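You operate a simulated robot arm through the tools that you are given. There is no shell and no other tool.

You are at the controls of a simulated two-armed robot. One attempt, no reset.

JOB
Take the purple ring and leave it on the filler drip plate top. Take the squat green bottle and leave it on top of the steel door stop. Take the flat glass jar and leave it on the small white tray. Fetch the oval glass jar and set it on the yellow pad. Screw the cap back on the small brown bottle with a white cap. Take the blue glass marked "72" from the top of the steel island table and leave it on the silver steel serving tray. Shut the sink door nearer the bin. Take the tiny clear bottle from the clear end of the parts bench and leave it in the yellow tub. Put the small clear bottle that says "57" from the inside of the rinse basin on the shelf under the filling bench and the small clear bottle that says "26" on the top of the wire rack by the sink. Take the labelled jug with a green handle and leave it on the low shelf of the steel table. Fetch the clear oil jar and stand it on the top of the steel island table. Any order will do. Set down upright: squat green bottle, flat glass jar, oval glass jar, small clear bottle, labelled jug with a green handle, clear oil jar.

Only the result counts: the job must be done as asked and must still hold three seconds after the hand-in. Knocking over, shifting, dropping, spilling or breaking anything else fails it. A push-on lid holds only when it is set on centred and level and pressed home; a screw cap is set on level and turned clockwise until tight.

ROBOT AND FRAMES
Two 7-joint arms with three-finger grippers on one trunk, on a base that drives. Base frame: it is fixed to the floor where the robot stands at the start and does not move with it; the origin is under the middle of the robot, x ahead of it, y to its left, z up. Readings come in cm, rad, newtons and seconds.
The left shoulder is at the start at [4.2, 15.4, 100.7], the right one opposite. With the tool pointing down near the work surface each hand reaches from about 10 to 62 cm from the robot's upright axis, wherever it stands, measured 20 degrees to its own side. Places, roughly: blue glass [200, -300, 75]; clear oil jar [300, -450, 100]; filler drip plate top (18x20 cm) [246, -500, 90]; flat glass jar (6x4x5 cm) [80, -310, 80]; labelled jug with a green handle [350, -375, 75]; low shelf of the steel table [20, -140, 20]; oval glass jar (6x4x6 cm) [80, -320, 80]; purple ring (8x8x3 cm) [-190, -270, 90]; shelf under the filling bench [260, -490, 20]; sink door nearer the bin [-50, -340, 40]; small brown bottle with a white ca (6x6x15 cm) [120, -340, 80]; small clear bottle [175, -550, 100]; small white tray (19x14x3 cm) [-70, -360, 90]; squat green bottle (5x5x10 cm) [120, -270, 80]; steel door stop (8x8x5 cm) [270, -490, 90]; steel serving tray (22x32x3 cm) [160, -290, 80]; tiny clear bottle [-150, -275, 100]; top of the steel island table [150, -320, 80]; top of the wire rack by the sink (30x17 cm) [-84, -372, 90]; yellow pad (9x7x2 cm) [350, -210, 90]; yellow tub (11x11x8 cm) [-170, -260, 90]. Payload 2.69 kg a hand.
Tool frame (each hand has its own): the origin (TCP) lies between the finger pads and is the grasp point; the fingertips stand 2.9 cm ahead of it; z points along the fingers, y is the line along which they close. Largest opening 12 cm; the body of the gripper starts 7.8 cm behind the TCP.
Orientation is that of the tool frame in the base frame, as [roll, pitch, yaw] about the fixed x, y, z axes, in that order (R = Rz(yaw) Ry(pitch) Rx(roll)). With the fingers straight down and closing along the base's y, the tool's x points along the base's -x, its y along +y and its z along -z.

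CONTROLS
- The arms move only by the tool jog_arm. It takes "left_increments", "right_increments" or both (then of equal length, played together; a hand with none holds still); each is a list of rows, each a list of 6 numbers: the shift along the base's x, y, z in units of 50 mm (1.0 is 50 mm), then the turn, a rotation vector about the base's x, y, z in units of 6 degrees (1.0 is 6 degrees). In form: [[dx, dy, dz, ax, ay, az], ...]. A call has 1 to 20 rows; each row shifts and turns the commanded pose from where the row before left it. "left_jaw" and "right_jaw" are, for a hand that has rows, the finger opening in cm, from 0 to 12, set as the call begins (left out, the last holds). A call with a number of a shift or a turn outside -1 to 1 is refused whole. Each row takes 0.2 s and may step no farther than 5 cm and 0.15 rad from the row before; otherwise, or with a gripper value out of range, the whole call is refused. A pose out of reach is approached as far as the arm can. The call stops where the force on the tool passes 40 N (or 10 N more than at its start, if that is more) or the arm is blocked; 0.2 s more then pass. Each finger halts on what it meets, pressing with about 22 N; the grip force reading is that of the motor and also rises with nothing between the fingers. The clock runs only during rows and for 0.2 s after the last one: add rows that do not move to give the fingers time. It gives the time, the measured TCP pose, the force on the tool (base axes), the opening and the grip force at its end, in the units of the frame above (readings bear some noise), with the torque about the TCP (base axes, N m) and any sound that the robot's microphone picked up.
- Cameras (640 x 400 px; columns grow to the right, rows downward): "scene" is now at [15.57, -0.25, 117.62]; the picture's right is [-0.04, -1.00, 0.00], its down [-0.38, 0.01, -0.92] and it looks along [0.92, -0.03, -0.38] (base axes); focal length 248 px, centre (320, 200). "left" rides on the left gripper at [6.3, 0, -10.4] in its tool frame; the picture's right is [0.00, 1.00, 0.00], its down [-0.83, 0.00, -0.56] and it looks along [-0.56, 0.00, 0.83] (tool axes); focal length 275 px, centre (320, 200). "right" rides on the right gripper at [6.3, 0, -10.4] in its tool frame; the picture's right is [0.00, 1.00, 0.00], its down [-0.83, 0.00, -0.56] and it looks along [-0.56, 0.00, 0.83] (tool axes); focal length 275 px, centre (320, 200).
- camera(camera): a new picture of that camera. The clock stands still meanwhile.
- move_column(by): slides the trunk up (or, below 0, down) by that many cm; the arms and the scene camera ride with it, the base frame stays. It gives what a move gives, with no picture.
- drive_base(legs): drives the robot by 1 to 6 legs, each [ahead, left, turn to the left] in cm, cm and rad, along the robot's own axes; the way and the turn of a leg run together, so that a leg with both is an arc; at most 150 cm and 3.142 rad a leg. The arms and the cameras ride along, it lands a little off, and it stops where it bumps. It gives what a move gives.
- aim_head(pan, tilt): turns the head with the scene camera to pan (to the left, within 1.396 rad either way) and tilt (down, from -0.506 to 1.204), counted from straight ahead of the robot. It gives what a move gives.
- locate(camera, pixels): for up to 12 pixels [column, row] of the newest picture of that camera ("zoom" is the newest enlarged one), the place [x, y, z] in the base frame of the surface seen there, good to about 0.3 cm. The clock stands still meanwhile.
- zoom(camera, box): a new picture of the part [left, top, right, bottom] of that camera's present view, enlarged. The clock stands still meanwhile.
- hand_in(): hands the job in; it is judged then, once.

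Open the grippers and draw the arms clear of the work before you hand the job in, unless the task says otherwise.

The tools are called after ">>>" as name(argument=value, ...) on one line, values as JSON. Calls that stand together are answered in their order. jog_arm: Moves the arms, as the interface text tells. Its arguments: {"type":"object","properties":{"left_increments":{"type":"array","items":{"type":"array","items":{"type":"number"}}},"left_jaw":{"type":"number"},"right_increments":{"type":"array","items":{"type":"array","items":{"type":"number"}}},"right_jaw":{"type":"number"}},"required":[]} The other tools are called the same way: move_column (by) slides the trunk up or down; drive_base (legs) drives the base; aim_head (pan, tilt) turns the head that bears the scene camera; camera (camera) takes a picture; locate (camera, pixels) gives the place of the surface under pixels of a picture; zoom (camera, box) takes an enlarged picture of a part of a camera's view; hand_in () hands the job in.

At the start:

```text
t: 0.0
left_tool_pos: [41.13, 17.53, 106.35]
left_tool_rot: [3.141, -0.001, -3.141]
left_contact_force: [-0.2, 0.9, 1.4]
left_wrist_torque: [0.02, 0.03, 0.01]
left_width: 12.02
left_grasp_force: 0.1
right_tool_pos: [30.74, -15.54, 106.46]
right_tool_rot: [3.141, 0.001, 3.141]
right_contact_force: [0.8, 0.9, -0.2]
right_wrist_torque: [-0.02, 0.0, 0.0]
right_width: 12.02
right_grasp_force: 0.1
trunk travel left (down, up): [-37.5, 6.3]
robot x, y, heading: [0.11, 0.51, 0.001]
head pan, tilt: [-0.035, 0.394]
```

scene: 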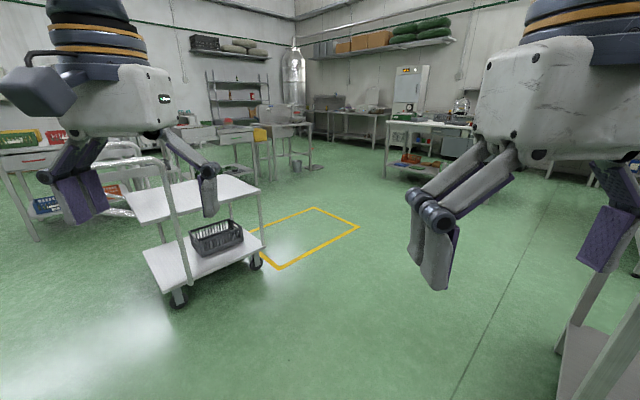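
right: 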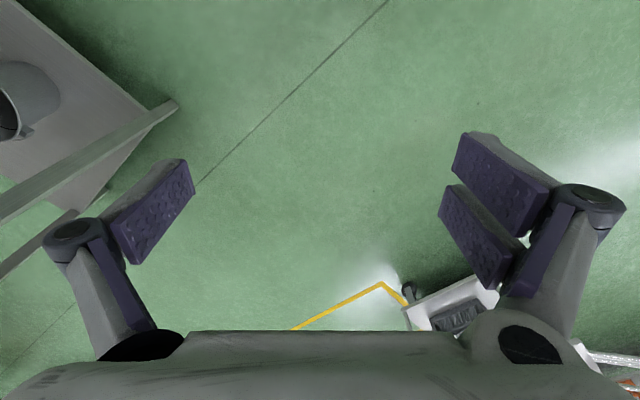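
left: 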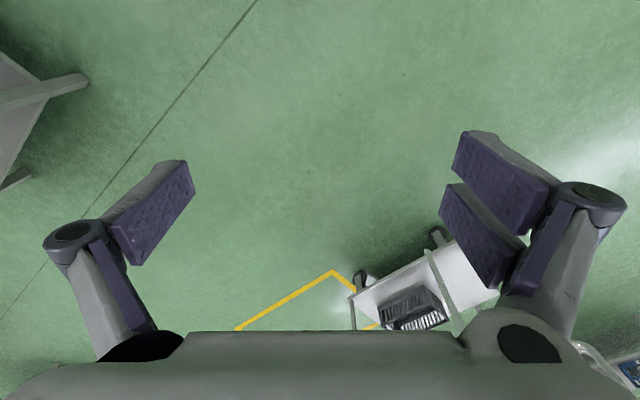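

I start by looking around: the workplace lies mostly to the right (negative y), so I turn the head to the right and look.

>>> aim_head(pan=-1.2, tilt=0.3)

>>> camera(camera="scene")

```text
t: 1.4
left_tool_pos: [41.25, 17.64, 106.44]
left_tool_rot: [-3.141, 0.0, -3.141]
left_contact_force: [0.1, 0.4, 0.1]
left_wrist_torque: [-0.01, 0.01, 0.01]
left_width: 12.01
left_grasp_force: 0.1
right_tool_pos: [30.86, -15.37, 106.36]
right_tool_rot: [3.141, 0.0, -3.142]
right_contact_force: [0.6, -0.1, -0.4]
right_wrist_torque: [0.03, 0.02, 0.08]
right_width: 12.0
right_grasp_force: 0.1
trunk travel left (down, up): [-37.5, 6.3]
robot x, y, heading: [-0.02, 0.06, 0.002]
head pan, tilt: [-1.201, 0.3]
```

```text
taken
```

scene: 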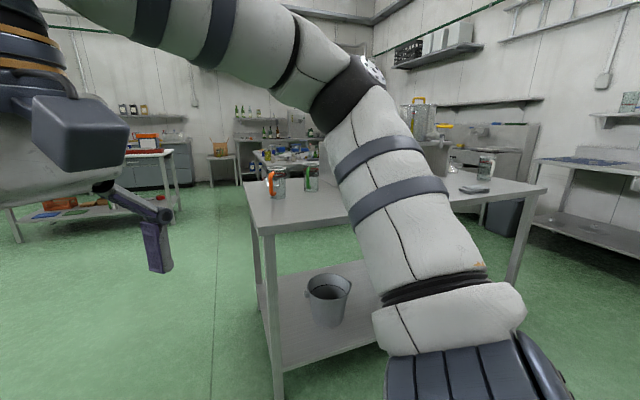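

The arm blocks part of the view; I see a steel table with things on it at columns 240-540. I zoom in on several parts.

>>> zoom(camera="scene", box=[90, 80, 350, 240])

>>> zoom(camera="scene", box=[380, 80, 640, 240])

```text
2.46 times, centred on (220, 160) of scene
```

zoom: 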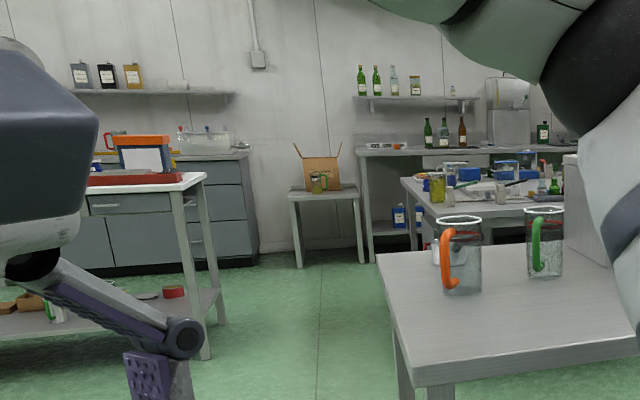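

```text
2.46 times, centred on (510, 160) of scene
```

zoom: 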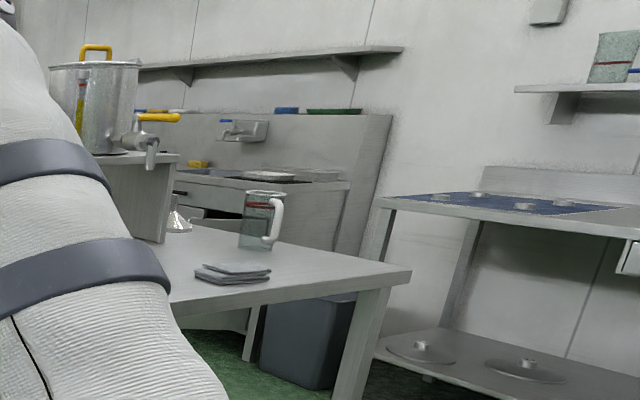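

I locate key points: the table's edges, feet of the bench, and the distant objects in the picture.

>>> locate(camera="scene", pixels=[[250, 186], [280, 232], [545, 188], [278, 390], [485, 190], [272, 183], [311, 176], [220, 154], [245, 170], [180, 205], [215, 185], [330, 295]])

>>> aim_head(pan=-0.7, tilt=0.3)

>>> camera(camera="scene")

```text
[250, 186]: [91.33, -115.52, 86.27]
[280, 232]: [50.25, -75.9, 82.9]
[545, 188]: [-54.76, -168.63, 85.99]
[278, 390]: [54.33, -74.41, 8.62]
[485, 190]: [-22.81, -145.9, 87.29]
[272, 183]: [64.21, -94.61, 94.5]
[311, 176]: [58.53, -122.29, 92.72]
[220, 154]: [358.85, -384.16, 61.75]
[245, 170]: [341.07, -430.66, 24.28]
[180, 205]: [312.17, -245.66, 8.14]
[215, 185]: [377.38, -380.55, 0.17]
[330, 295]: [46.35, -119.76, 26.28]
```

```text
t: 2.3
left_tool_pos: [41.29, 17.58, 106.31]
left_tool_rot: [3.141, 0.001, -3.141]
left_contact_force: [-0.4, 0.1, -0.3]
left_wrist_torque: [-0.01, -0.03, 0.0]
left_width: 12.01
left_grasp_force: 0.0
right_tool_pos: [30.74, -15.45, 106.33]
right_tool_rot: [3.141, -0.001, 3.141]
right_contact_force: [-0.3, 0.3, -0.8]
right_wrist_torque: [0.04, -0.04, 0.03]
right_width: 12.0
right_grasp_force: 0.0
trunk travel left (down, up): [-37.5, 6.3]
robot x, y, heading: [0.12, 0.02, -0.003]
head pan, tilt: [-0.7, 0.3]
```

```text
taken
```

scene: 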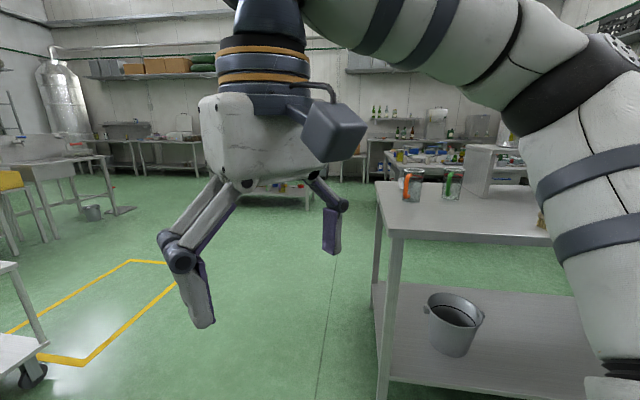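

I check the free floor: points on the cart at lower left, the yellow floor line and the distant benches.

>>> locate(camera="scene", pixels=[[30, 372], [40, 335], [170, 260], [400, 232], [377, 185], [450, 185], [402, 157], [372, 180], [310, 205], [285, 180], [108, 212], [5, 250]])

>>> zoom(camera="scene", box=[330, 90, 560, 232])

```text
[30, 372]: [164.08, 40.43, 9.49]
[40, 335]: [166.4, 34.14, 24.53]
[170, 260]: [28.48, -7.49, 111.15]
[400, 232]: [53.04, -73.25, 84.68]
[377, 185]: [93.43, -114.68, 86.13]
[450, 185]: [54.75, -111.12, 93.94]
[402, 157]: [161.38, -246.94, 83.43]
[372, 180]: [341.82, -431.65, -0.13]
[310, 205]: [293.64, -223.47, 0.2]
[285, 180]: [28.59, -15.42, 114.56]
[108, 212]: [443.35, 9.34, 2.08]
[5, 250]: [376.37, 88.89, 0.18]
```

```text
2.78 times, centred on (445, 161) of scene
```

zoom: 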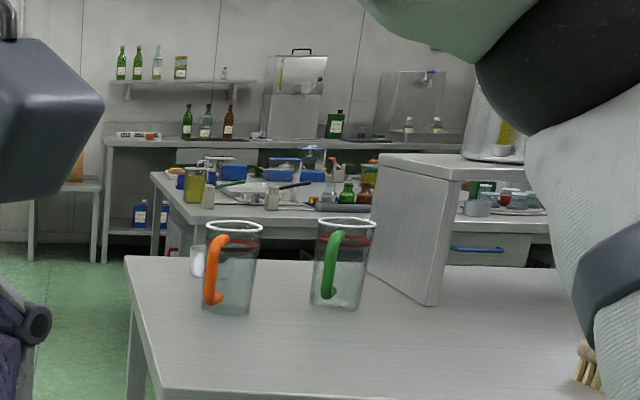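

I drive ahead past the steel table and turn toward the island table for a better look.

>>> drive_base(legs=[[130, -10, 0], [0, 0, -0.95]])

>>> aim_head(pan=0.0, tilt=0.25)

>>> camera(camera="scene")

```text
t: 11.4
left_tool_pos: [168.72, -36.42, 106.33]
left_tool_rot: [3.141, -0.001, 2.153]
left_contact_force: [-0.5, 0.0, -0.4]
left_wrist_torque: [-0.03, -0.04, -0.01]
left_width: 12.01
left_grasp_force: 0.1
right_tool_pos: [135.36, -45.8, 106.39]
right_tool_rot: [3.141, -0.001, 2.152]
right_contact_force: [0.1, 0.6, 0.6]
right_wrist_torque: [0.0, 0.01, 0.01]
right_width: 12.0
right_grasp_force: 0.1
trunk travel left (down, up): [-37.5, 6.3]
robot x, y, heading: [131.87, -11.55, -0.994]
head pan, tilt: [-0.7, 0.3]
```

```text
t: 12.5
left_tool_pos: [168.81, -36.44, 106.36]
left_tool_rot: [-3.141, 0.0, 2.152]
left_contact_force: [-0.4, 0.8, 0.5]
left_wrist_torque: [0.0, 0.01, -0.01]
left_width: 11.99
left_grasp_force: 0.1
right_tool_pos: [135.4, -45.74, 106.5]
right_tool_rot: [-3.141, 0.0, 2.149]
right_contact_force: [0.3, 0.6, -0.5]
right_wrist_torque: [0.0, -0.02, 0.01]
right_width: 12.02
right_grasp_force: 0.0
trunk travel left (down, up): [-37.5, 6.3]
robot x, y, heading: [131.38, -11.01, -0.997]
head pan, tilt: [0.0, 0.25]
```

```text
taken
```

scene: 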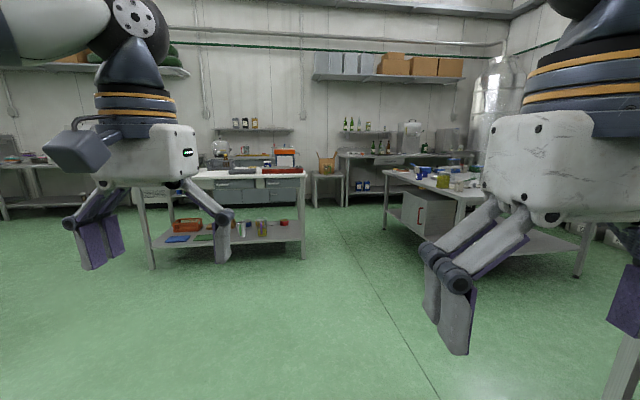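

I locate the corners of the island table and the left bench in this view.

>>> locate(camera="scene", pixels=[[383, 172], [385, 232], [578, 272], [140, 182], [152, 266], [303, 258], [300, 172], [312, 205], [343, 204], [326, 174], [215, 165], [440, 185]])

>>> zoom(camera="scene", box=[330, 100, 500, 205])

>>> zoom(camera="scene", box=[140, 100, 340, 260])

```text
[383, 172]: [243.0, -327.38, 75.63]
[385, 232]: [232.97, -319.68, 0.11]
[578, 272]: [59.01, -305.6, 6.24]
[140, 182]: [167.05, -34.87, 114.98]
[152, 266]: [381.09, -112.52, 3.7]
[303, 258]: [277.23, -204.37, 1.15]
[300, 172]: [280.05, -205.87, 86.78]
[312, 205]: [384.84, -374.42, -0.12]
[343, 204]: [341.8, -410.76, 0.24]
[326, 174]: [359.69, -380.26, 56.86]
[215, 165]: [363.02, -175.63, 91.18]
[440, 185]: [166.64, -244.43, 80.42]
```

```text
3.76 times, centred on (415, 152) of scene
```

zoom: 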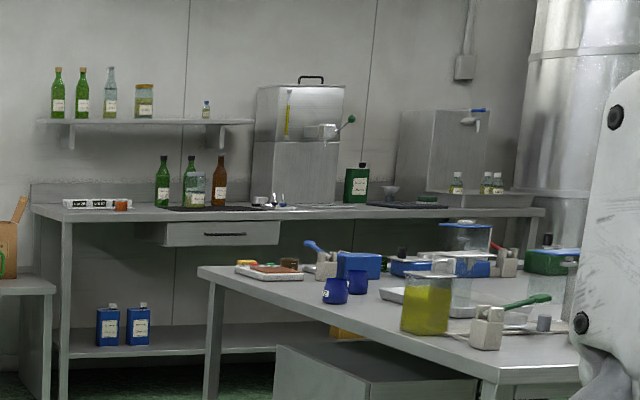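

```text
2.50 times, centred on (240, 180) of scene
```

zoom: 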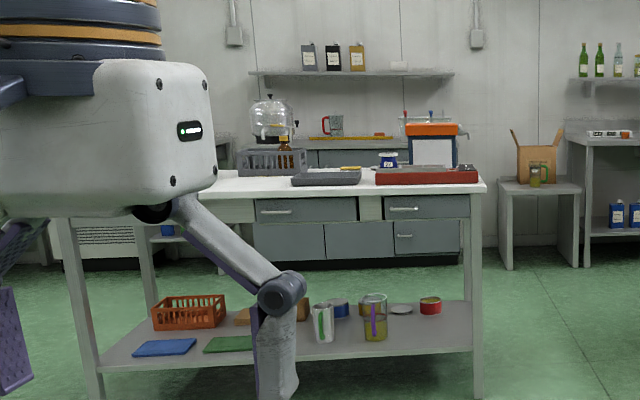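

The way toward the island's front is free; I drive in two legs to about (195, -170) and look again.

>>> drive_base(legs=[[84, -16, 0], [84, -16, 0]])

>>> camera(camera="scene")

```text
t: 21.1
left_tool_pos: [233.82, -193.48, 106.26]
left_tool_rot: [3.141, 0.0, 2.159]
left_contact_force: [0.1, -0.3, -0.4]
left_wrist_torque: [0.03, -0.03, -0.04]
left_width: 12.0
left_grasp_force: 0.1
right_tool_pos: [200.41, -203.13, 106.39]
right_tool_rot: [-3.141, 0.0, 2.16]
right_contact_force: [1.0, -0.1, 0.3]
right_wrist_torque: [0.0, -0.02, 0.03]
right_width: 11.97
right_grasp_force: 0.0
trunk travel left (down, up): [-37.5, 6.3]
robot x, y, heading: [196.18, -168.94, -0.983]
head pan, tilt: [0.0, 0.25]
```

```text
taken
```

scene: 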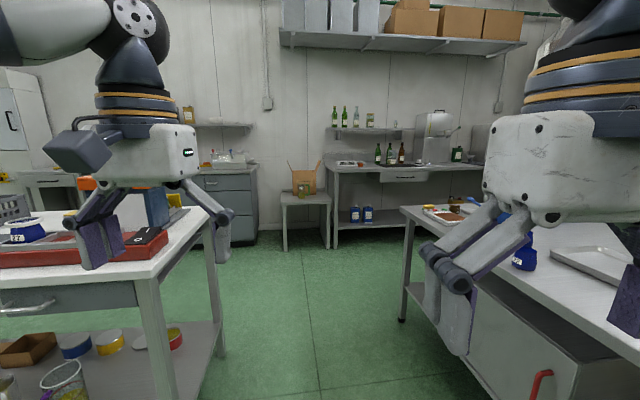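

I zoom on the things: blue cup on the left bench at (28,232), and the island's cups near (522,255).

>>> zoom(camera="scene", box=[0, 160, 220, 300])

>>> zoom(camera="scene", box=[400, 180, 640, 320])

>>> zoom(camera="scene", box=[270, 90, 490, 235])

```text
2.86 times, centred on (110, 230) of scene
```

zoom: 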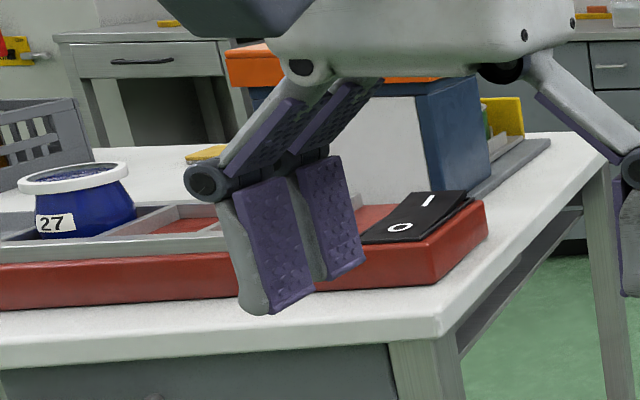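

```text
2.67 times, centred on (520, 250) of scene
```

zoom: 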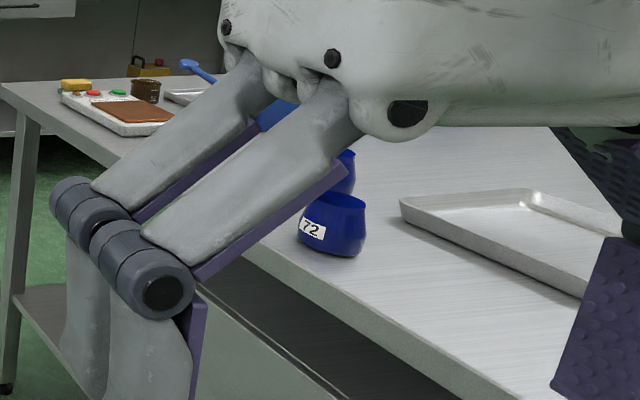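

```text
2.76 times, centred on (380, 162) of scene
```

zoom: 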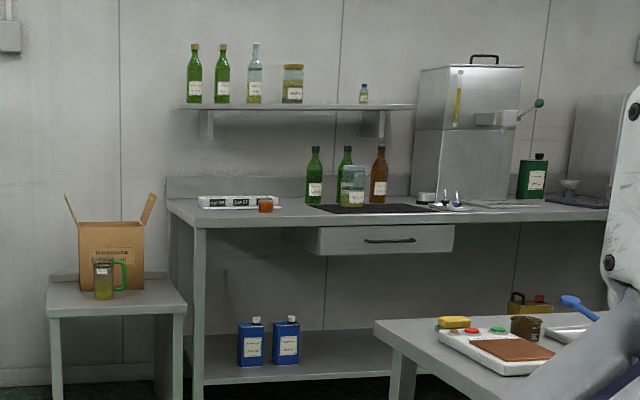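

I locate the glasses, the tray and edges of the island in this picture.

>>> locate(camera="scene", pixels=[[522, 255], [525, 245], [402, 211], [590, 262], [560, 250], [630, 285], [495, 265], [620, 325], [440, 210], [305, 195], [402, 320], [220, 350]])

>>> aim_head(pan=-0.9, tilt=0.45)

>>> camera(camera="scene")

```text
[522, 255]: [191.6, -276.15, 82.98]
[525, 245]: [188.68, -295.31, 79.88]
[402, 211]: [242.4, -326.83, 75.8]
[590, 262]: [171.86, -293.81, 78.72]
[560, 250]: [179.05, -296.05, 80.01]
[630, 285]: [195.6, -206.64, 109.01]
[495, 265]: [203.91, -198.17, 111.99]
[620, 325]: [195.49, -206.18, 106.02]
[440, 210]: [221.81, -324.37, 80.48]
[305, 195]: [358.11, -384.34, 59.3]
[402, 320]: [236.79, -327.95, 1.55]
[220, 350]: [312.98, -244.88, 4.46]
```

```text
t: 22.3
left_tool_pos: [233.74, -193.64, 106.32]
left_tool_rot: [-3.141, 0.0, 2.158]
left_contact_force: [-1.1, -1.0, 0.9]
left_wrist_torque: [-0.07, 0.0, -0.04]
left_width: 12.01
left_grasp_force: 0.1
right_tool_pos: [200.68, -203.18, 106.5]
right_tool_rot: [3.141, 0.002, 2.16]
right_contact_force: [0.2, -0.7, 0.6]
right_wrist_torque: [0.0, 0.02, -0.03]
right_width: 11.98
right_grasp_force: 0.1
trunk travel left (down, up): [-37.5, 6.3]
robot x, y, heading: [196.22, -168.75, -0.983]
head pan, tilt: [-0.901, 0.45]
```

```text
taken
```

scene: 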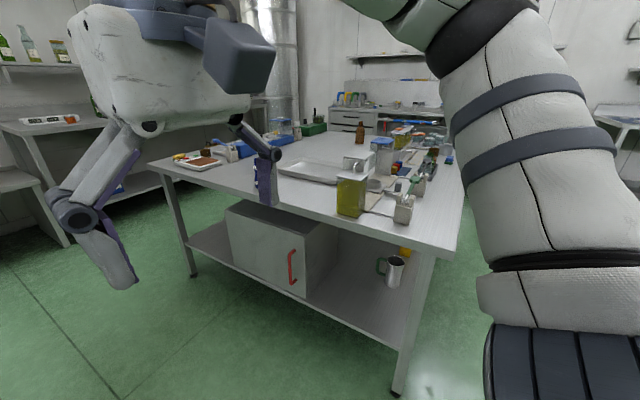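

The island is well seen; I zoom on its top between columns 150 and 470.

>>> zoom(camera="scene", box=[320, 110, 480, 240])

>>> zoom(camera="scene", box=[140, 100, 340, 225])

>>> locate(camera="scene", pixels=[[150, 160], [445, 257], [397, 388], [462, 195], [350, 215], [404, 220], [192, 273], [290, 270], [310, 185], [282, 170], [340, 170], [338, 183]])

```text
3.08 times, centred on (400, 175) of scene
```

zoom: 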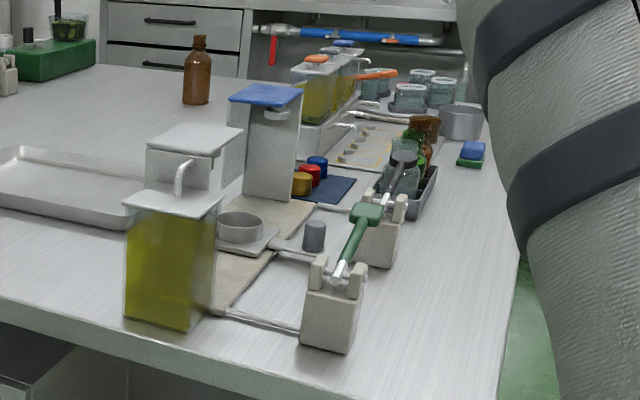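

```text
3.20 times, centred on (240, 162) of scene
```

zoom: 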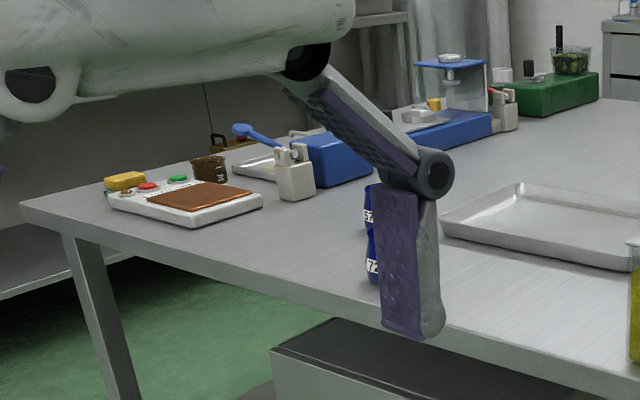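

```text
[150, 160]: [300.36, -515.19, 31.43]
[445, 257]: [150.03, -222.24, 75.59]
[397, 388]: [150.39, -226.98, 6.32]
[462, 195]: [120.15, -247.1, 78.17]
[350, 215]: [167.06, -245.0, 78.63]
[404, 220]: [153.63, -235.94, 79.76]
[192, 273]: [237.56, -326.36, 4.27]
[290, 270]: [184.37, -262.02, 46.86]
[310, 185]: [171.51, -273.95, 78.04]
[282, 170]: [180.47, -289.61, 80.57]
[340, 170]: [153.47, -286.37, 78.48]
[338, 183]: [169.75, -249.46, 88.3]
```

I tilt the head down to see the robot's own base and how large it is.

>>> aim_head(pan=0.0, tilt=1.2)

>>> camera(camera="scene")

```text
t: 23.5
left_tool_pos: [233.81, -193.7, 106.38]
left_tool_rot: [-3.141, -0.001, 2.158]
left_contact_force: [-0.5, -1.2, -0.4]
left_wrist_torque: [0.02, 0.04, 0.02]
left_width: 11.98
left_grasp_force: 0.1
right_tool_pos: [200.52, -203.12, 106.42]
right_tool_rot: [-3.141, -0.001, 2.16]
right_contact_force: [0.2, 1.1, 0.2]
right_wrist_torque: [-0.01, 0.01, 0.01]
right_width: 12.01
right_grasp_force: 0.1
trunk travel left (down, up): [-37.5, 6.3]
robot x, y, heading: [196.14, -168.96, -0.984]
head pan, tilt: [0.0, 1.201]
```

```text
taken
```

scene: 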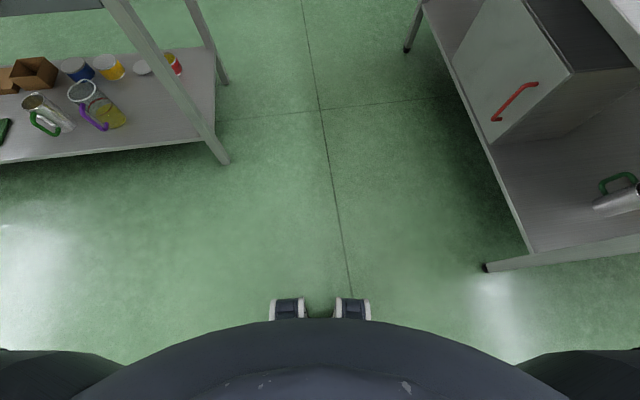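

I locate the feet and torso pixels to learn the base's extent.

>>> locate(camera="scene", pixels=[[288, 300], [352, 300], [288, 316], [320, 325], [320, 345], [320, 390], [200, 360], [440, 360], [100, 390], [540, 390]])

```text
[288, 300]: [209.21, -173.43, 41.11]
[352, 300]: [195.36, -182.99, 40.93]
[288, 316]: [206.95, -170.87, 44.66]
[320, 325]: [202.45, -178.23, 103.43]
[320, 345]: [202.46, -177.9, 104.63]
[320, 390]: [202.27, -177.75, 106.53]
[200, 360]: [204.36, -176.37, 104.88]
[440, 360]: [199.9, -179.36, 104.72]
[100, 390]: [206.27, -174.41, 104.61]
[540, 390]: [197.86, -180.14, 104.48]
```

I check floor points near the feet for the visible free floor around the base.

>>> locate(camera="scene", pixels=[[320, 312], [258, 318], [380, 318], [150, 340], [500, 345], [60, 345], [590, 345], [200, 335], [450, 335], [30, 360], [610, 360]])

```text
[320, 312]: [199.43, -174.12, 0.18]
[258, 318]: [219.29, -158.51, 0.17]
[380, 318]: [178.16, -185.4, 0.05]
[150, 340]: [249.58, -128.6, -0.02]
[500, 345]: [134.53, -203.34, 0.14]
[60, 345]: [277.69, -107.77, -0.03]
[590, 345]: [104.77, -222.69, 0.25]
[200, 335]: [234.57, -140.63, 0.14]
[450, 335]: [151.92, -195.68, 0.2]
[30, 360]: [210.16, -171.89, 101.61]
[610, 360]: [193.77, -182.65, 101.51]
```

The base is slim. I turn to face the island's front edge and slide along it to be opposite the blue glasses, still about 70 cm off.

>>> drive_base(legs=[[0, 0, -1.434], [0, 62, 0], [20, 0, 0]])

>>> aim_head(pan=0.0, tilt=0.7)

>>> camera(camera="scene")

```text
t: 33.4
left_tool_pos: [203.69, -268.89, 106.3]
left_tool_rot: [-3.141, 0.0, 0.724]
left_contact_force: [0.1, 0.1, -0.4]
left_wrist_torque: [0.01, 0.0, -0.02]
left_width: 11.95
left_grasp_force: 0.0
right_tool_pos: [189.75, -237.42, 106.36]
right_tool_rot: [3.141, -0.001, 0.725]
right_contact_force: [-0.2, -0.8, 0.7]
right_wrist_torque: [0.03, -0.04, -0.01]
right_width: 11.99
right_grasp_force: 0.0
trunk travel left (down, up): [-37.5, 6.3]
robot x, y, heading: [223.09, -228.78, -2.421]
head pan, tilt: [0.0, 1.201]
```

```text
t: 34.4
left_tool_pos: [203.58, -269.02, 106.23]
left_tool_rot: [3.142, 0.001, 0.725]
left_contact_force: [-0.1, 0.5, 0.0]
left_wrist_torque: [0.04, 0.0, 0.02]
left_width: 12.01
left_grasp_force: 0.1
right_tool_pos: [189.79, -237.26, 106.49]
right_tool_rot: [-3.14, 0.001, 0.724]
right_contact_force: [-0.2, -0.7, -0.1]
right_wrist_torque: [0.0, -0.03, 0.02]
right_width: 11.99
right_grasp_force: 0.0
trunk travel left (down, up): [-37.5, 6.3]
robot x, y, heading: [222.69, -228.45, -2.419]
head pan, tilt: [0.0, 0.7]
```

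```text
taken
```

scene: 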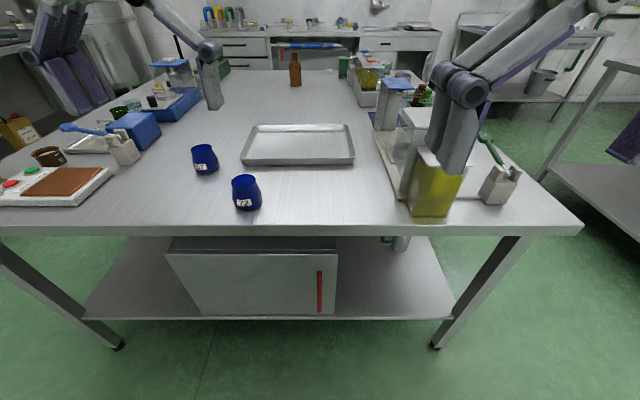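

Glass "72" stands at (246,192), the tray at (298,145). I locate both and zoom on the farther things.

>>> locate(camera="scene", pixels=[[246, 205], [245, 178], [233, 185], [261, 185], [298, 150], [242, 163], [354, 160], [300, 125], [205, 165], [50, 155], [320, 228], [295, 70]])

>>> zoom(camera="scene", box=[190, 0, 450, 160])

>>> zoom(camera="scene", box=[0, 40, 260, 220])

```text
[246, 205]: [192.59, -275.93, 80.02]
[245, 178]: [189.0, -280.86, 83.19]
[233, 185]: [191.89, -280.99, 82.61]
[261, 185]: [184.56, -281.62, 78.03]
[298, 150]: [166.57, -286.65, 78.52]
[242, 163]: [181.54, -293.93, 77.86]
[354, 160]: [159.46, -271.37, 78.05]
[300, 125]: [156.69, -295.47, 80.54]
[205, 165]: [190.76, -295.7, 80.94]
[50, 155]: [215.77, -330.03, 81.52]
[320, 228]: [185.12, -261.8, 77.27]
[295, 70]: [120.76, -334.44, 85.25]
```

```text
2.46 times, centred on (320, 80) of scene
```

zoom: 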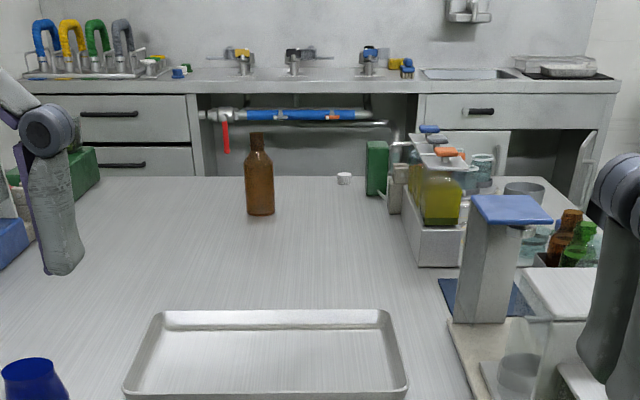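

```text
2.22 times, centred on (130, 130) of scene
```

zoom: 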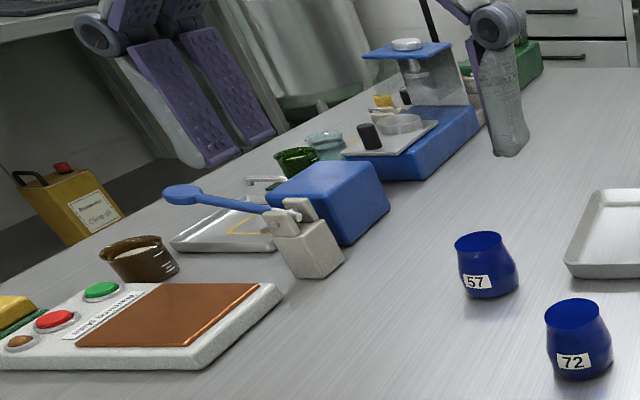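

I check heights of tall items near the right hand's path (jar at (435,160), stand at (395,85)) before going nearer.

>>> locate(camera="scene", pixels=[[425, 155], [418, 120], [395, 85], [372, 72], [430, 200], [500, 168], [270, 215], [150, 200], [165, 62], [210, 215], [330, 200], [320, 222]])

```text
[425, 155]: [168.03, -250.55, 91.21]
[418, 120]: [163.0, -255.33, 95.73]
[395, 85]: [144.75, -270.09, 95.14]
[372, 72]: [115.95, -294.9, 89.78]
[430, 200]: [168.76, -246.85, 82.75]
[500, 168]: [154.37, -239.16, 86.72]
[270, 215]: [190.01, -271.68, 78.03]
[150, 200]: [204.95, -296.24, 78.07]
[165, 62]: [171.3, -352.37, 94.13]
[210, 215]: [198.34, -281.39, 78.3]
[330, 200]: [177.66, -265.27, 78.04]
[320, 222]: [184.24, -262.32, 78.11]
```

Table top is at z 78.0, tallest items 96, well below my fingers at 103. I drive 24 cm ahead.

>>> drive_base(legs=[[24, 0, 0]])

>>> camera(camera="scene")

>>> camera(camera="left")

```text
t: 36.1
left_tool_pos: [185.71, -284.82, 106.32]
left_tool_rot: [-3.141, -0.001, 0.723]
left_contact_force: [0.0, 0.1, -1.0]
left_wrist_torque: [0.03, -0.01, -0.01]
left_width: 11.99
left_grasp_force: 0.1
right_tool_pos: [171.74, -253.07, 106.43]
right_tool_rot: [-3.141, 0.0, 0.722]
right_contact_force: [0.2, -0.8, -0.1]
right_wrist_torque: [0.04, -0.03, 0.02]
right_width: 12.01
right_grasp_force: 0.0
trunk travel left (down, up): [-37.5, 6.3]
robot x, y, heading: [205.17, -244.73, -2.42]
head pan, tilt: [0.0, 0.7]
```

```text
taken
```

scene: 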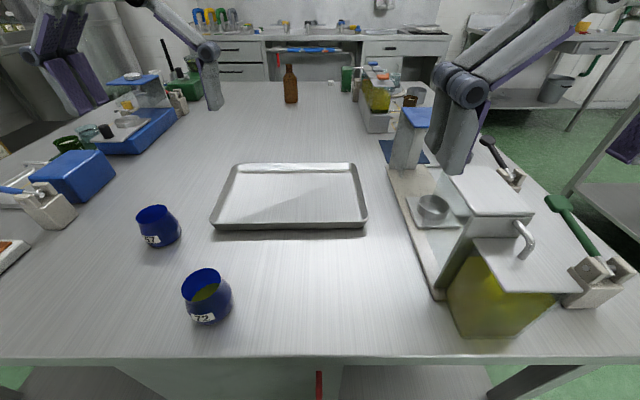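

```text
taken
```

left: 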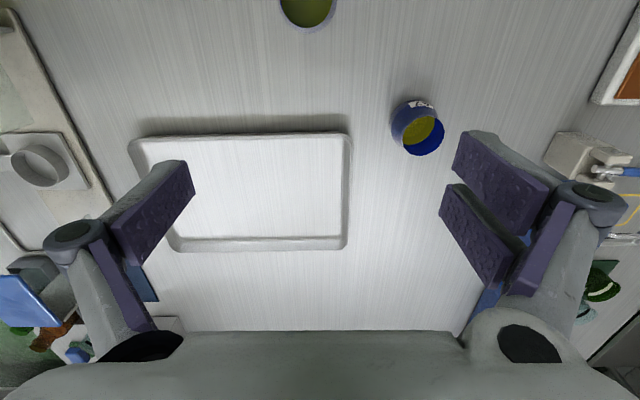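

Both glasses hold something, so I keep them upright. I locate the rim of glass "72" around (207,285) and zoom on it.

>>> zoom(camera="scene", box=[120, 180, 300, 340])

>>> locate(camera="scene", pixels=[[183, 292], [231, 288], [206, 269], [208, 302], [204, 319], [206, 312], [250, 320], [288, 200], [240, 215], [340, 215]])

```text
2.50 times, centred on (210, 260) of scene
```

zoom: 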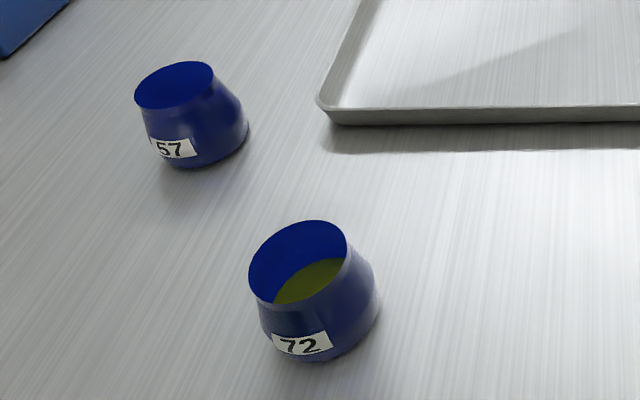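

```text
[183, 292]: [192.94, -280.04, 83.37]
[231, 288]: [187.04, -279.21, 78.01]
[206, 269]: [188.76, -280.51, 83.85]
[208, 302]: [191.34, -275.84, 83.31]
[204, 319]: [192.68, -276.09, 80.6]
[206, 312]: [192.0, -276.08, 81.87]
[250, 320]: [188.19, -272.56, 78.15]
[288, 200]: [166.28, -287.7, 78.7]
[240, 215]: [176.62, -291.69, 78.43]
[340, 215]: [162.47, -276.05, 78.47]
```

Rim centre is about (190.4, -278.1) at z 83.5. I bring the left hand above it at z 91 and look with its camera.

>>> jog_arm(left_increments=[[0.47, 0.67, 0, 0, 0, 0], [0, 0, -1, 0, 0, 0], [0, 0, -1, 0, 0, 0], [0, 0, -1, 0, 0, 0], [0, 0, 0, 0, 0, 0]], left_jaw=12)

>>> camera(camera="left")

>>> camera(camera="scene")

```text
t: 37.3
left_tool_pos: [188.03, -281.34, 91.32]
left_tool_rot: [3.141, 0.0, 0.721]
left_contact_force: [-0.3, 0.4, 0.2]
left_wrist_torque: [0.0, -0.01, 0.02]
left_width: 11.99
left_grasp_force: 0.0
right_tool_pos: [171.76, -253.0, 106.46]
right_tool_rot: [3.141, -0.001, 0.723]
right_contact_force: [0.3, 0.4, -0.3]
right_wrist_torque: [-0.01, 0.0, -0.03]
right_width: 12.0
right_grasp_force: 0.1
trunk travel left (down, up): [-37.5, 6.3]
robot x, y, heading: [205.25, -244.59, -2.417]
head pan, tilt: [0.0, 0.7]
```

```text
taken
```

left: 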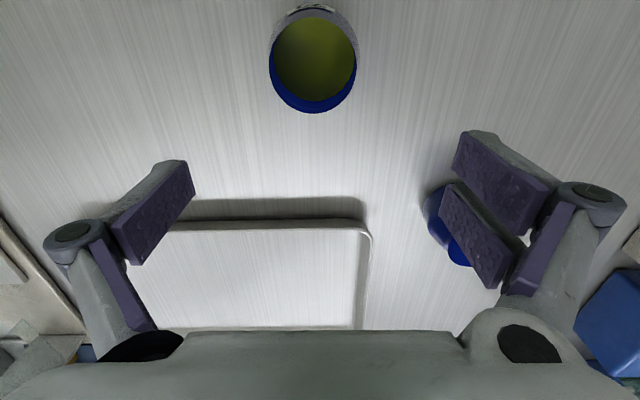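

```text
taken
```

scene: 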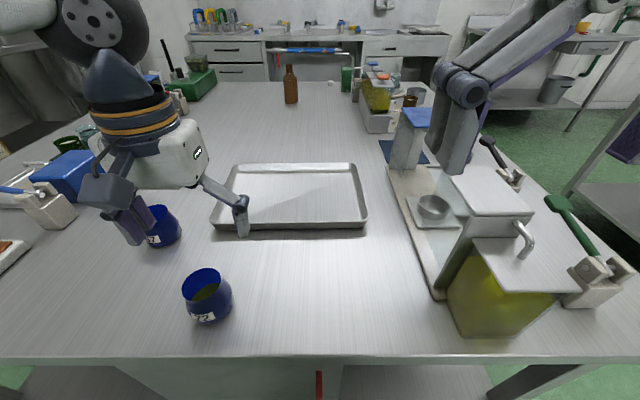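

The hand is still short by about (2.4, 3.2) cm; I measure the rim in the left camera near (313,60) first.

>>> locate(camera="left", pixels=[[271, 60], [356, 60], [313, 110], [313, 14], [313, 100]])

```text
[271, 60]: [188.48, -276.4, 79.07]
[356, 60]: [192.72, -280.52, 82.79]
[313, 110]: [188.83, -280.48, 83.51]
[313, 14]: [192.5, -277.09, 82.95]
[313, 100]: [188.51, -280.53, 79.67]
```

Rim centre is (190.7, -278.6). I move above it and descend to z 82.0, then look.

>>> jog_arm(left_increments=[[0.534, 0.548, 0, 0, 0, 0], [0, 0, 0, 0, 0, 0], [0, 0, -0.9, 0, 0, 0], [0, 0, 0, 0, 0, 0]])

>>> camera(camera="left")

```text
t: 38.3
left_tool_pos: [190.95, -278.6, 86.55]
left_tool_rot: [-3.141, 0.002, 0.722]
left_contact_force: [0.0, 0.3, 0.3]
left_wrist_torque: [0.02, -0.01, 0.01]
left_width: 12.0
left_grasp_force: 0.1
right_tool_pos: [171.79, -253.06, 106.48]
right_tool_rot: [3.14, -0.001, 0.722]
right_contact_force: [-0.3, 0.2, 0.3]
right_wrist_torque: [0.01, 0.02, 0.02]
right_width: 12.02
right_grasp_force: 0.0
trunk travel left (down, up): [-37.5, 6.3]
robot x, y, heading: [205.08, -244.22, -2.418]
head pan, tilt: [0.0, 0.7]
```

```text
taken
```

left: 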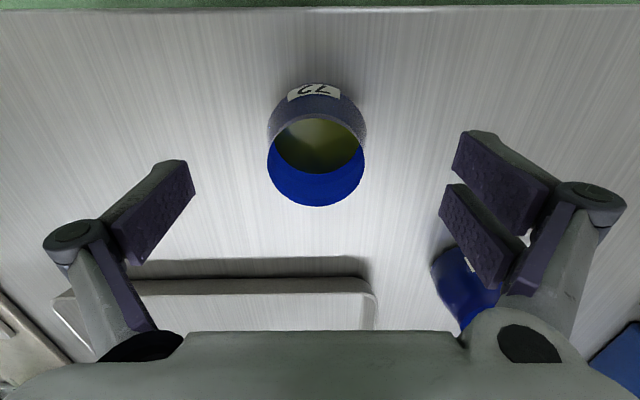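

Centred under the fingers. I descend 4.6 cm and close on the glass.

>>> jog_arm(left_increments=[[0, 0, -0.46, 0, 0, 0], [0, 0, -0.46, 0, 0, 0], [0, 0, 0, 0, 0, 0]])

>>> jog_arm(left_increments=[[0, 0, 0, 0, 0, 0], [0, 0, 0, 0, 0, 0], [0, 0, 0, 0, 0, 0], [0, 0, 0, 0, 0, 0]], left_jaw=4)

>>> camera(camera="left")

```text
t: 39.1
left_tool_pos: [190.84, -278.86, 82.37]
left_tool_rot: [-3.14, 0.001, 0.721]
left_contact_force: [-0.3, -0.4, -1.3]
left_wrist_torque: [-0.02, 0.01, 0.0]
left_width: 12.02
left_grasp_force: 0.0
right_tool_pos: [171.72, -253.1, 106.54]
right_tool_rot: [-3.14, 0.0, 0.723]
right_contact_force: [0.2, 0.3, 0.5]
right_wrist_torque: [-0.04, -0.01, -0.02]
right_width: 12.02
right_grasp_force: 0.1
trunk travel left (down, up): [-37.5, 6.3]
robot x, y, heading: [205.0, -244.55, -2.422]
head pan, tilt: [0.0, 0.7]
```

```text
t: 40.1
left_tool_pos: [191.03, -278.59, 82.43]
left_tool_rot: [3.141, 0.0, 0.724]
left_contact_force: [-1.1, 0.3, 4.6]
left_wrist_torque: [-0.03, 0.02, -0.03]
left_width: 6.08
left_grasp_force: 21.9
right_tool_pos: [171.84, -253.07, 106.51]
right_tool_rot: [3.141, 0.001, 0.722]
right_contact_force: [-0.1, 0.4, 0.3]
right_wrist_torque: [-0.01, 0.01, 0.0]
right_width: 12.0
right_grasp_force: 0.0
trunk travel left (down, up): [-37.5, 6.3]
robot x, y, heading: [205.0, -244.43, -2.421]
head pan, tilt: [0.0, 0.7]
```

```text
taken
```

left: 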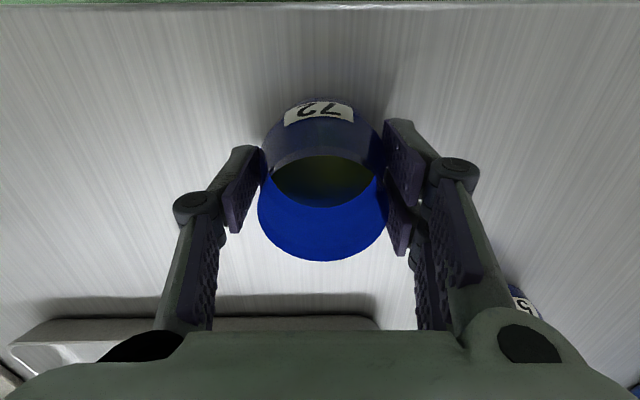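

Held firmly (6.1 cm, 22 N). I lift it 10 cm and carry it over the tray.

>>> jog_arm(left_increments=[[0, 0, 0.3, 0, 0, 0], [0, 0, 0.7, 0, 0, 0], [0, 0, 1, 0, 0, 0], [-0.72, -0.245, 0, 0, 0, 0], [-0.72, -0.245, 0, 0, 0, 0], [-0.72, -0.245, 0, 0, 0, 0], [-0.72, -0.245, 0, 0, 0, 0], [-0.72, -0.245, 0, 0, 0, 0], [-0.72, -0.245, 0, 0, 0, 0], [-0.72, -0.245, 0, 0, 0, 0], [0, 0, 0, 0, 0, 0]])

>>> camera(camera="left")

>>> camera(camera="scene")

```text
t: 42.5
left_tool_pos: [166.61, -285.85, 92.32]
left_tool_rot: [-3.14, -0.001, 0.722]
left_contact_force: [-0.2, -0.6, -1.8]
left_wrist_torque: [0.03, 0.01, -0.01]
left_width: 6.06
left_grasp_force: 22.1
left hand out of reach, approached as far as the arm can: row 10
right_tool_pos: [171.82, -253.04, 106.49]
right_tool_rot: [3.14, -0.001, 0.722]
right_contact_force: [0.2, -0.4, -0.3]
right_wrist_torque: [0.02, 0.01, 0.01]
right_width: 12.0
right_grasp_force: 0.0
trunk travel left (down, up): [-37.5, 6.3]
robot x, y, heading: [204.91, -244.26, -2.417]
head pan, tilt: [0.0, 0.7]
```

```text
taken
```

left: 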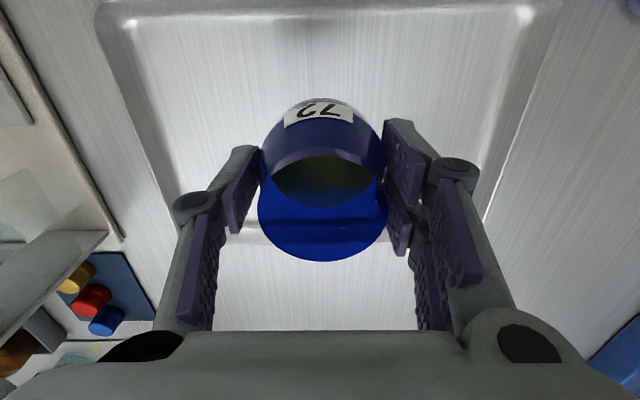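

```text
taken
```

scene: 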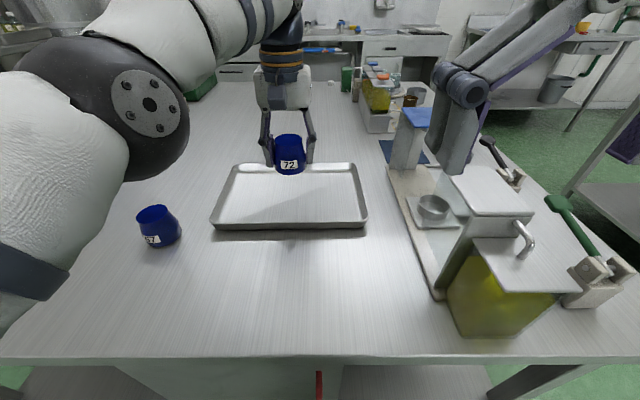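

Over the tray, near the arm's limit. I pull back about 1.5 cm and lower to z 83.3.

>>> jog_arm(left_increments=[[0.15, 0.13, -0.6, 0, 0, 0], [0.1, 0.1, -0.6, 0, 0, 0], [0, 0, -0.4, 0, 0, 0], [0, 0, -0.2, 0, 0, 0], [0, 0, 0, 0, 0, 0]])

>>> camera(camera="scene")

```text
t: 43.7
left_tool_pos: [167.88, -284.91, 83.11]
left_tool_rot: [-3.142, 0.002, 0.722]
left_contact_force: [-0.2, 0.4, -1.6]
left_wrist_torque: [-0.01, 0.01, -0.04]
left_width: 6.08
left_grasp_force: 21.7
right_tool_pos: [171.72, -253.1, 106.49]
right_tool_rot: [3.141, 0.0, 0.722]
right_contact_force: [0.0, 0.0, -0.4]
right_wrist_torque: [0.0, 0.02, 0.0]
right_width: 11.98
right_grasp_force: 0.0
trunk travel left (down, up): [-37.5, 6.3]
robot x, y, heading: [205.03, -244.74, -2.416]
head pan, tilt: [0.0, 0.7]
```

```text
taken
```

scene: 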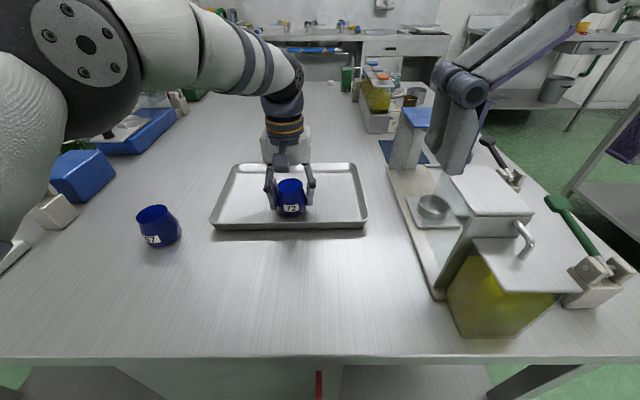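

I lower in 1-2 mm steps to feel contact.

>>> jog_arm(left_increments=[[0, 0, -0.04, 0, 0, 0], [0, 0, -0.04, 0, 0, 0], [0, 0, 0, 0, 0, 0]])

```text
t: 44.5
left_tool_pos: [167.84, -284.9, 82.84]
left_tool_rot: [-3.14, 0.003, 0.723]
left_contact_force: [0.3, 1.0, 7.2]
left_wrist_torque: [-0.02, 0.15, 0.0]
left_width: 6.09
left_grasp_force: 21.7
right_tool_pos: [171.8, -252.92, 106.56]
right_tool_rot: [3.141, 0.002, 0.722]
right_contact_force: [-0.2, -0.4, -0.4]
right_wrist_torque: [-0.01, -0.01, -0.01]
right_width: 12.01
right_grasp_force: 0.1
trunk travel left (down, up): [-37.5, 6.3]
robot x, y, heading: [204.69, -244.15, -2.42]
head pan, tilt: [0.0, 0.7]
```

It touches (7 N up). I open the jaws and lift away.

>>> jog_arm(left_increments=[[0, 0, 0, 0, 0, 0], [0, 0, 0, 0, 0, 0], [0, 0, 0, 0, 0, 0], [0, 0, 0, 0, 0, 0]], left_jaw=12)

>>> jog_arm(left_increments=[[0, 0, 0.5, 0, 0, 0], [0, 0, 1, 0, 0, 0], [0, 0, 1, 0, 0, 0], [0.3, 0.26, 1, 0, 0, 0], [0.6, 0.5, 0.6, 0, 0, 0], [0.6, 0.5, 0, 0, 0, 0], [0, 0, 0, 0, 0, 0]])

>>> camera(camera="scene")

```text
t: 45.5
left_tool_pos: [167.88, -284.97, 82.69]
left_tool_rot: [3.141, 0.002, 0.722]
left_contact_force: [0.6, 0.4, -0.2]
left_wrist_torque: [0.02, 0.02, 0.02]
left_width: 11.98
left_grasp_force: 0.1
right_tool_pos: [171.76, -253.01, 106.42]
right_tool_rot: [3.141, 0.0, 0.724]
right_contact_force: [-0.9, 0.1, 0.0]
right_wrist_torque: [-0.03, 0.0, 0.03]
right_width: 11.98
right_grasp_force: 0.2
trunk travel left (down, up): [-37.5, 6.3]
robot x, y, heading: [205.44, -244.44, -2.416]
head pan, tilt: [0.0, 0.7]
```

```text
refused: row 4 steps farther than a row can; nothing moved
```

```text
taken
```

scene: 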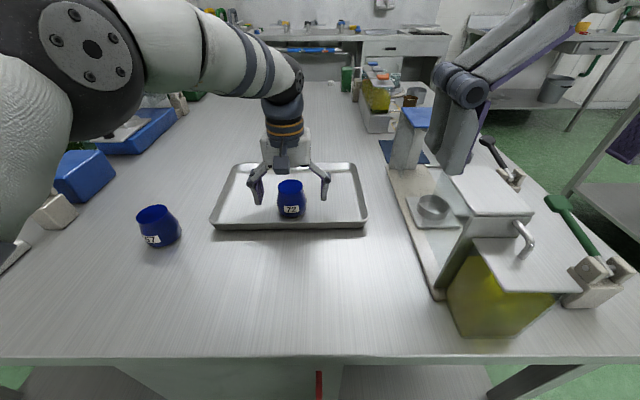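

The glass stands in the tray. I lift off with shorter rows and bring the hand back toward the robot.

>>> jog_arm(left_increments=[[0, 0, 0.5, 0, 0, 0], [0, 0, 1, 0, 0, 0], [0, 0, 1, 0, 0, 0], [0, 0, 1, 0, 0, 0], [0.6, 0.5, 0.5, 0, 0, 0], [0.7, 0.6, 0.3, 0, 0, 0], [0, 0, 0, 0, 0, 0]])

>>> camera(camera="scene")

```text
t: 47.1
left_tool_pos: [168.96, -282.92, 102.46]
left_tool_rot: [3.141, 0.0, 0.722]
left_contact_force: [-1.2, -0.5, -0.4]
left_wrist_torque: [-0.01, -0.04, -0.02]
left_width: 12.0
left_grasp_force: 0.0
left hand out of reach, approached as far as the arm can: row 4, 5, 6
right_tool_pos: [171.78, -253.05, 106.42]
right_tool_rot: [-3.141, 0.0, 0.723]
right_contact_force: [-1.3, 0.2, -0.9]
right_wrist_torque: [0.0, 0.01, -0.01]
right_width: 12.01
right_grasp_force: 0.0
trunk travel left (down, up): [-37.5, 6.3]
robot x, y, heading: [205.31, -243.78, -2.421]
head pan, tilt: [0.0, 0.7]
```

```text
taken
```

scene: 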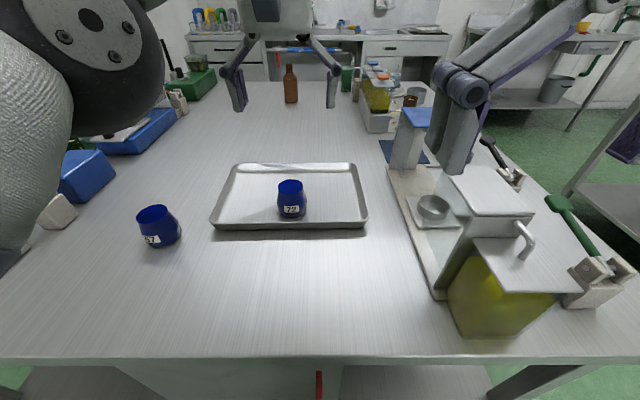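

Glass 72 is done. I bring the left hand back home and look at the far side of the island before moving on.

>>> jog_arm(left_increments=[[0.7, -0.06, 0.16, 0, 0, 0], [0.7, -0.06, 0.16, 0, 0, 0], [0.7, -0.06, 0.16, 0, 0, 0], [0.7, -0.06, 0.16, 0, 0, 0], [0.6, -0.06, 0.16, 0, 0, 0], [0, 0, 0, 0, 0, 0]])

>>> drive_base(legs=[[-30, 0, 0], [0, -113, 0], [0, 0, 1.574]])

>>> camera(camera="scene")

```text
t: 48.5
left_tool_pos: [186.21, -284.36, 106.46]
left_tool_rot: [3.141, 0.002, 0.723]
left_contact_force: [-0.7, 0.0, -0.8]
left_wrist_torque: [0.02, -0.01, 0.0]
left_width: 11.97
left_grasp_force: 0.1
right_tool_pos: [171.7, -253.11, 106.41]
right_tool_rot: [-3.141, 0.0, 0.723]
right_contact_force: [0.6, 0.2, 0.3]
right_wrist_torque: [0.02, 0.04, 0.01]
right_width: 11.99
right_grasp_force: 0.2
trunk travel left (down, up): [-37.5, 6.3]
robot x, y, heading: [204.89, -244.46, -2.419]
head pan, tilt: [0.0, 0.7]
```

```text
t: 63.1
left_tool_pos: [191.77, -157.23, 106.41]
left_tool_rot: [-3.141, 0.003, 2.315]
left_contact_force: [-0.6, 0.1, -0.3]
left_wrist_torque: [0.0, 0.0, 0.01]
left_width: 11.99
left_grasp_force: 0.0
right_tool_pos: [160.71, -172.27, 106.54]
right_tool_rot: [-3.141, 0.0, 2.314]
right_contact_force: [-0.6, -0.4, -0.1]
right_wrist_torque: [0.0, -0.04, -0.03]
right_width: 11.99
right_grasp_force: 0.2
trunk travel left (down, up): [-37.5, 6.3]
robot x, y, heading: [151.39, -139.21, -0.831]
head pan, tilt: [0.0, 0.7]
```

```text
taken
```

scene: 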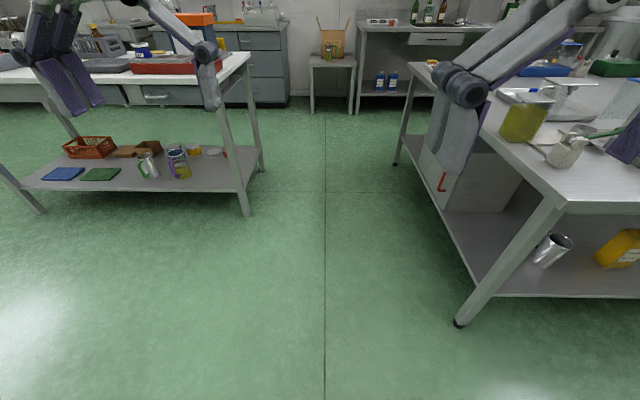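

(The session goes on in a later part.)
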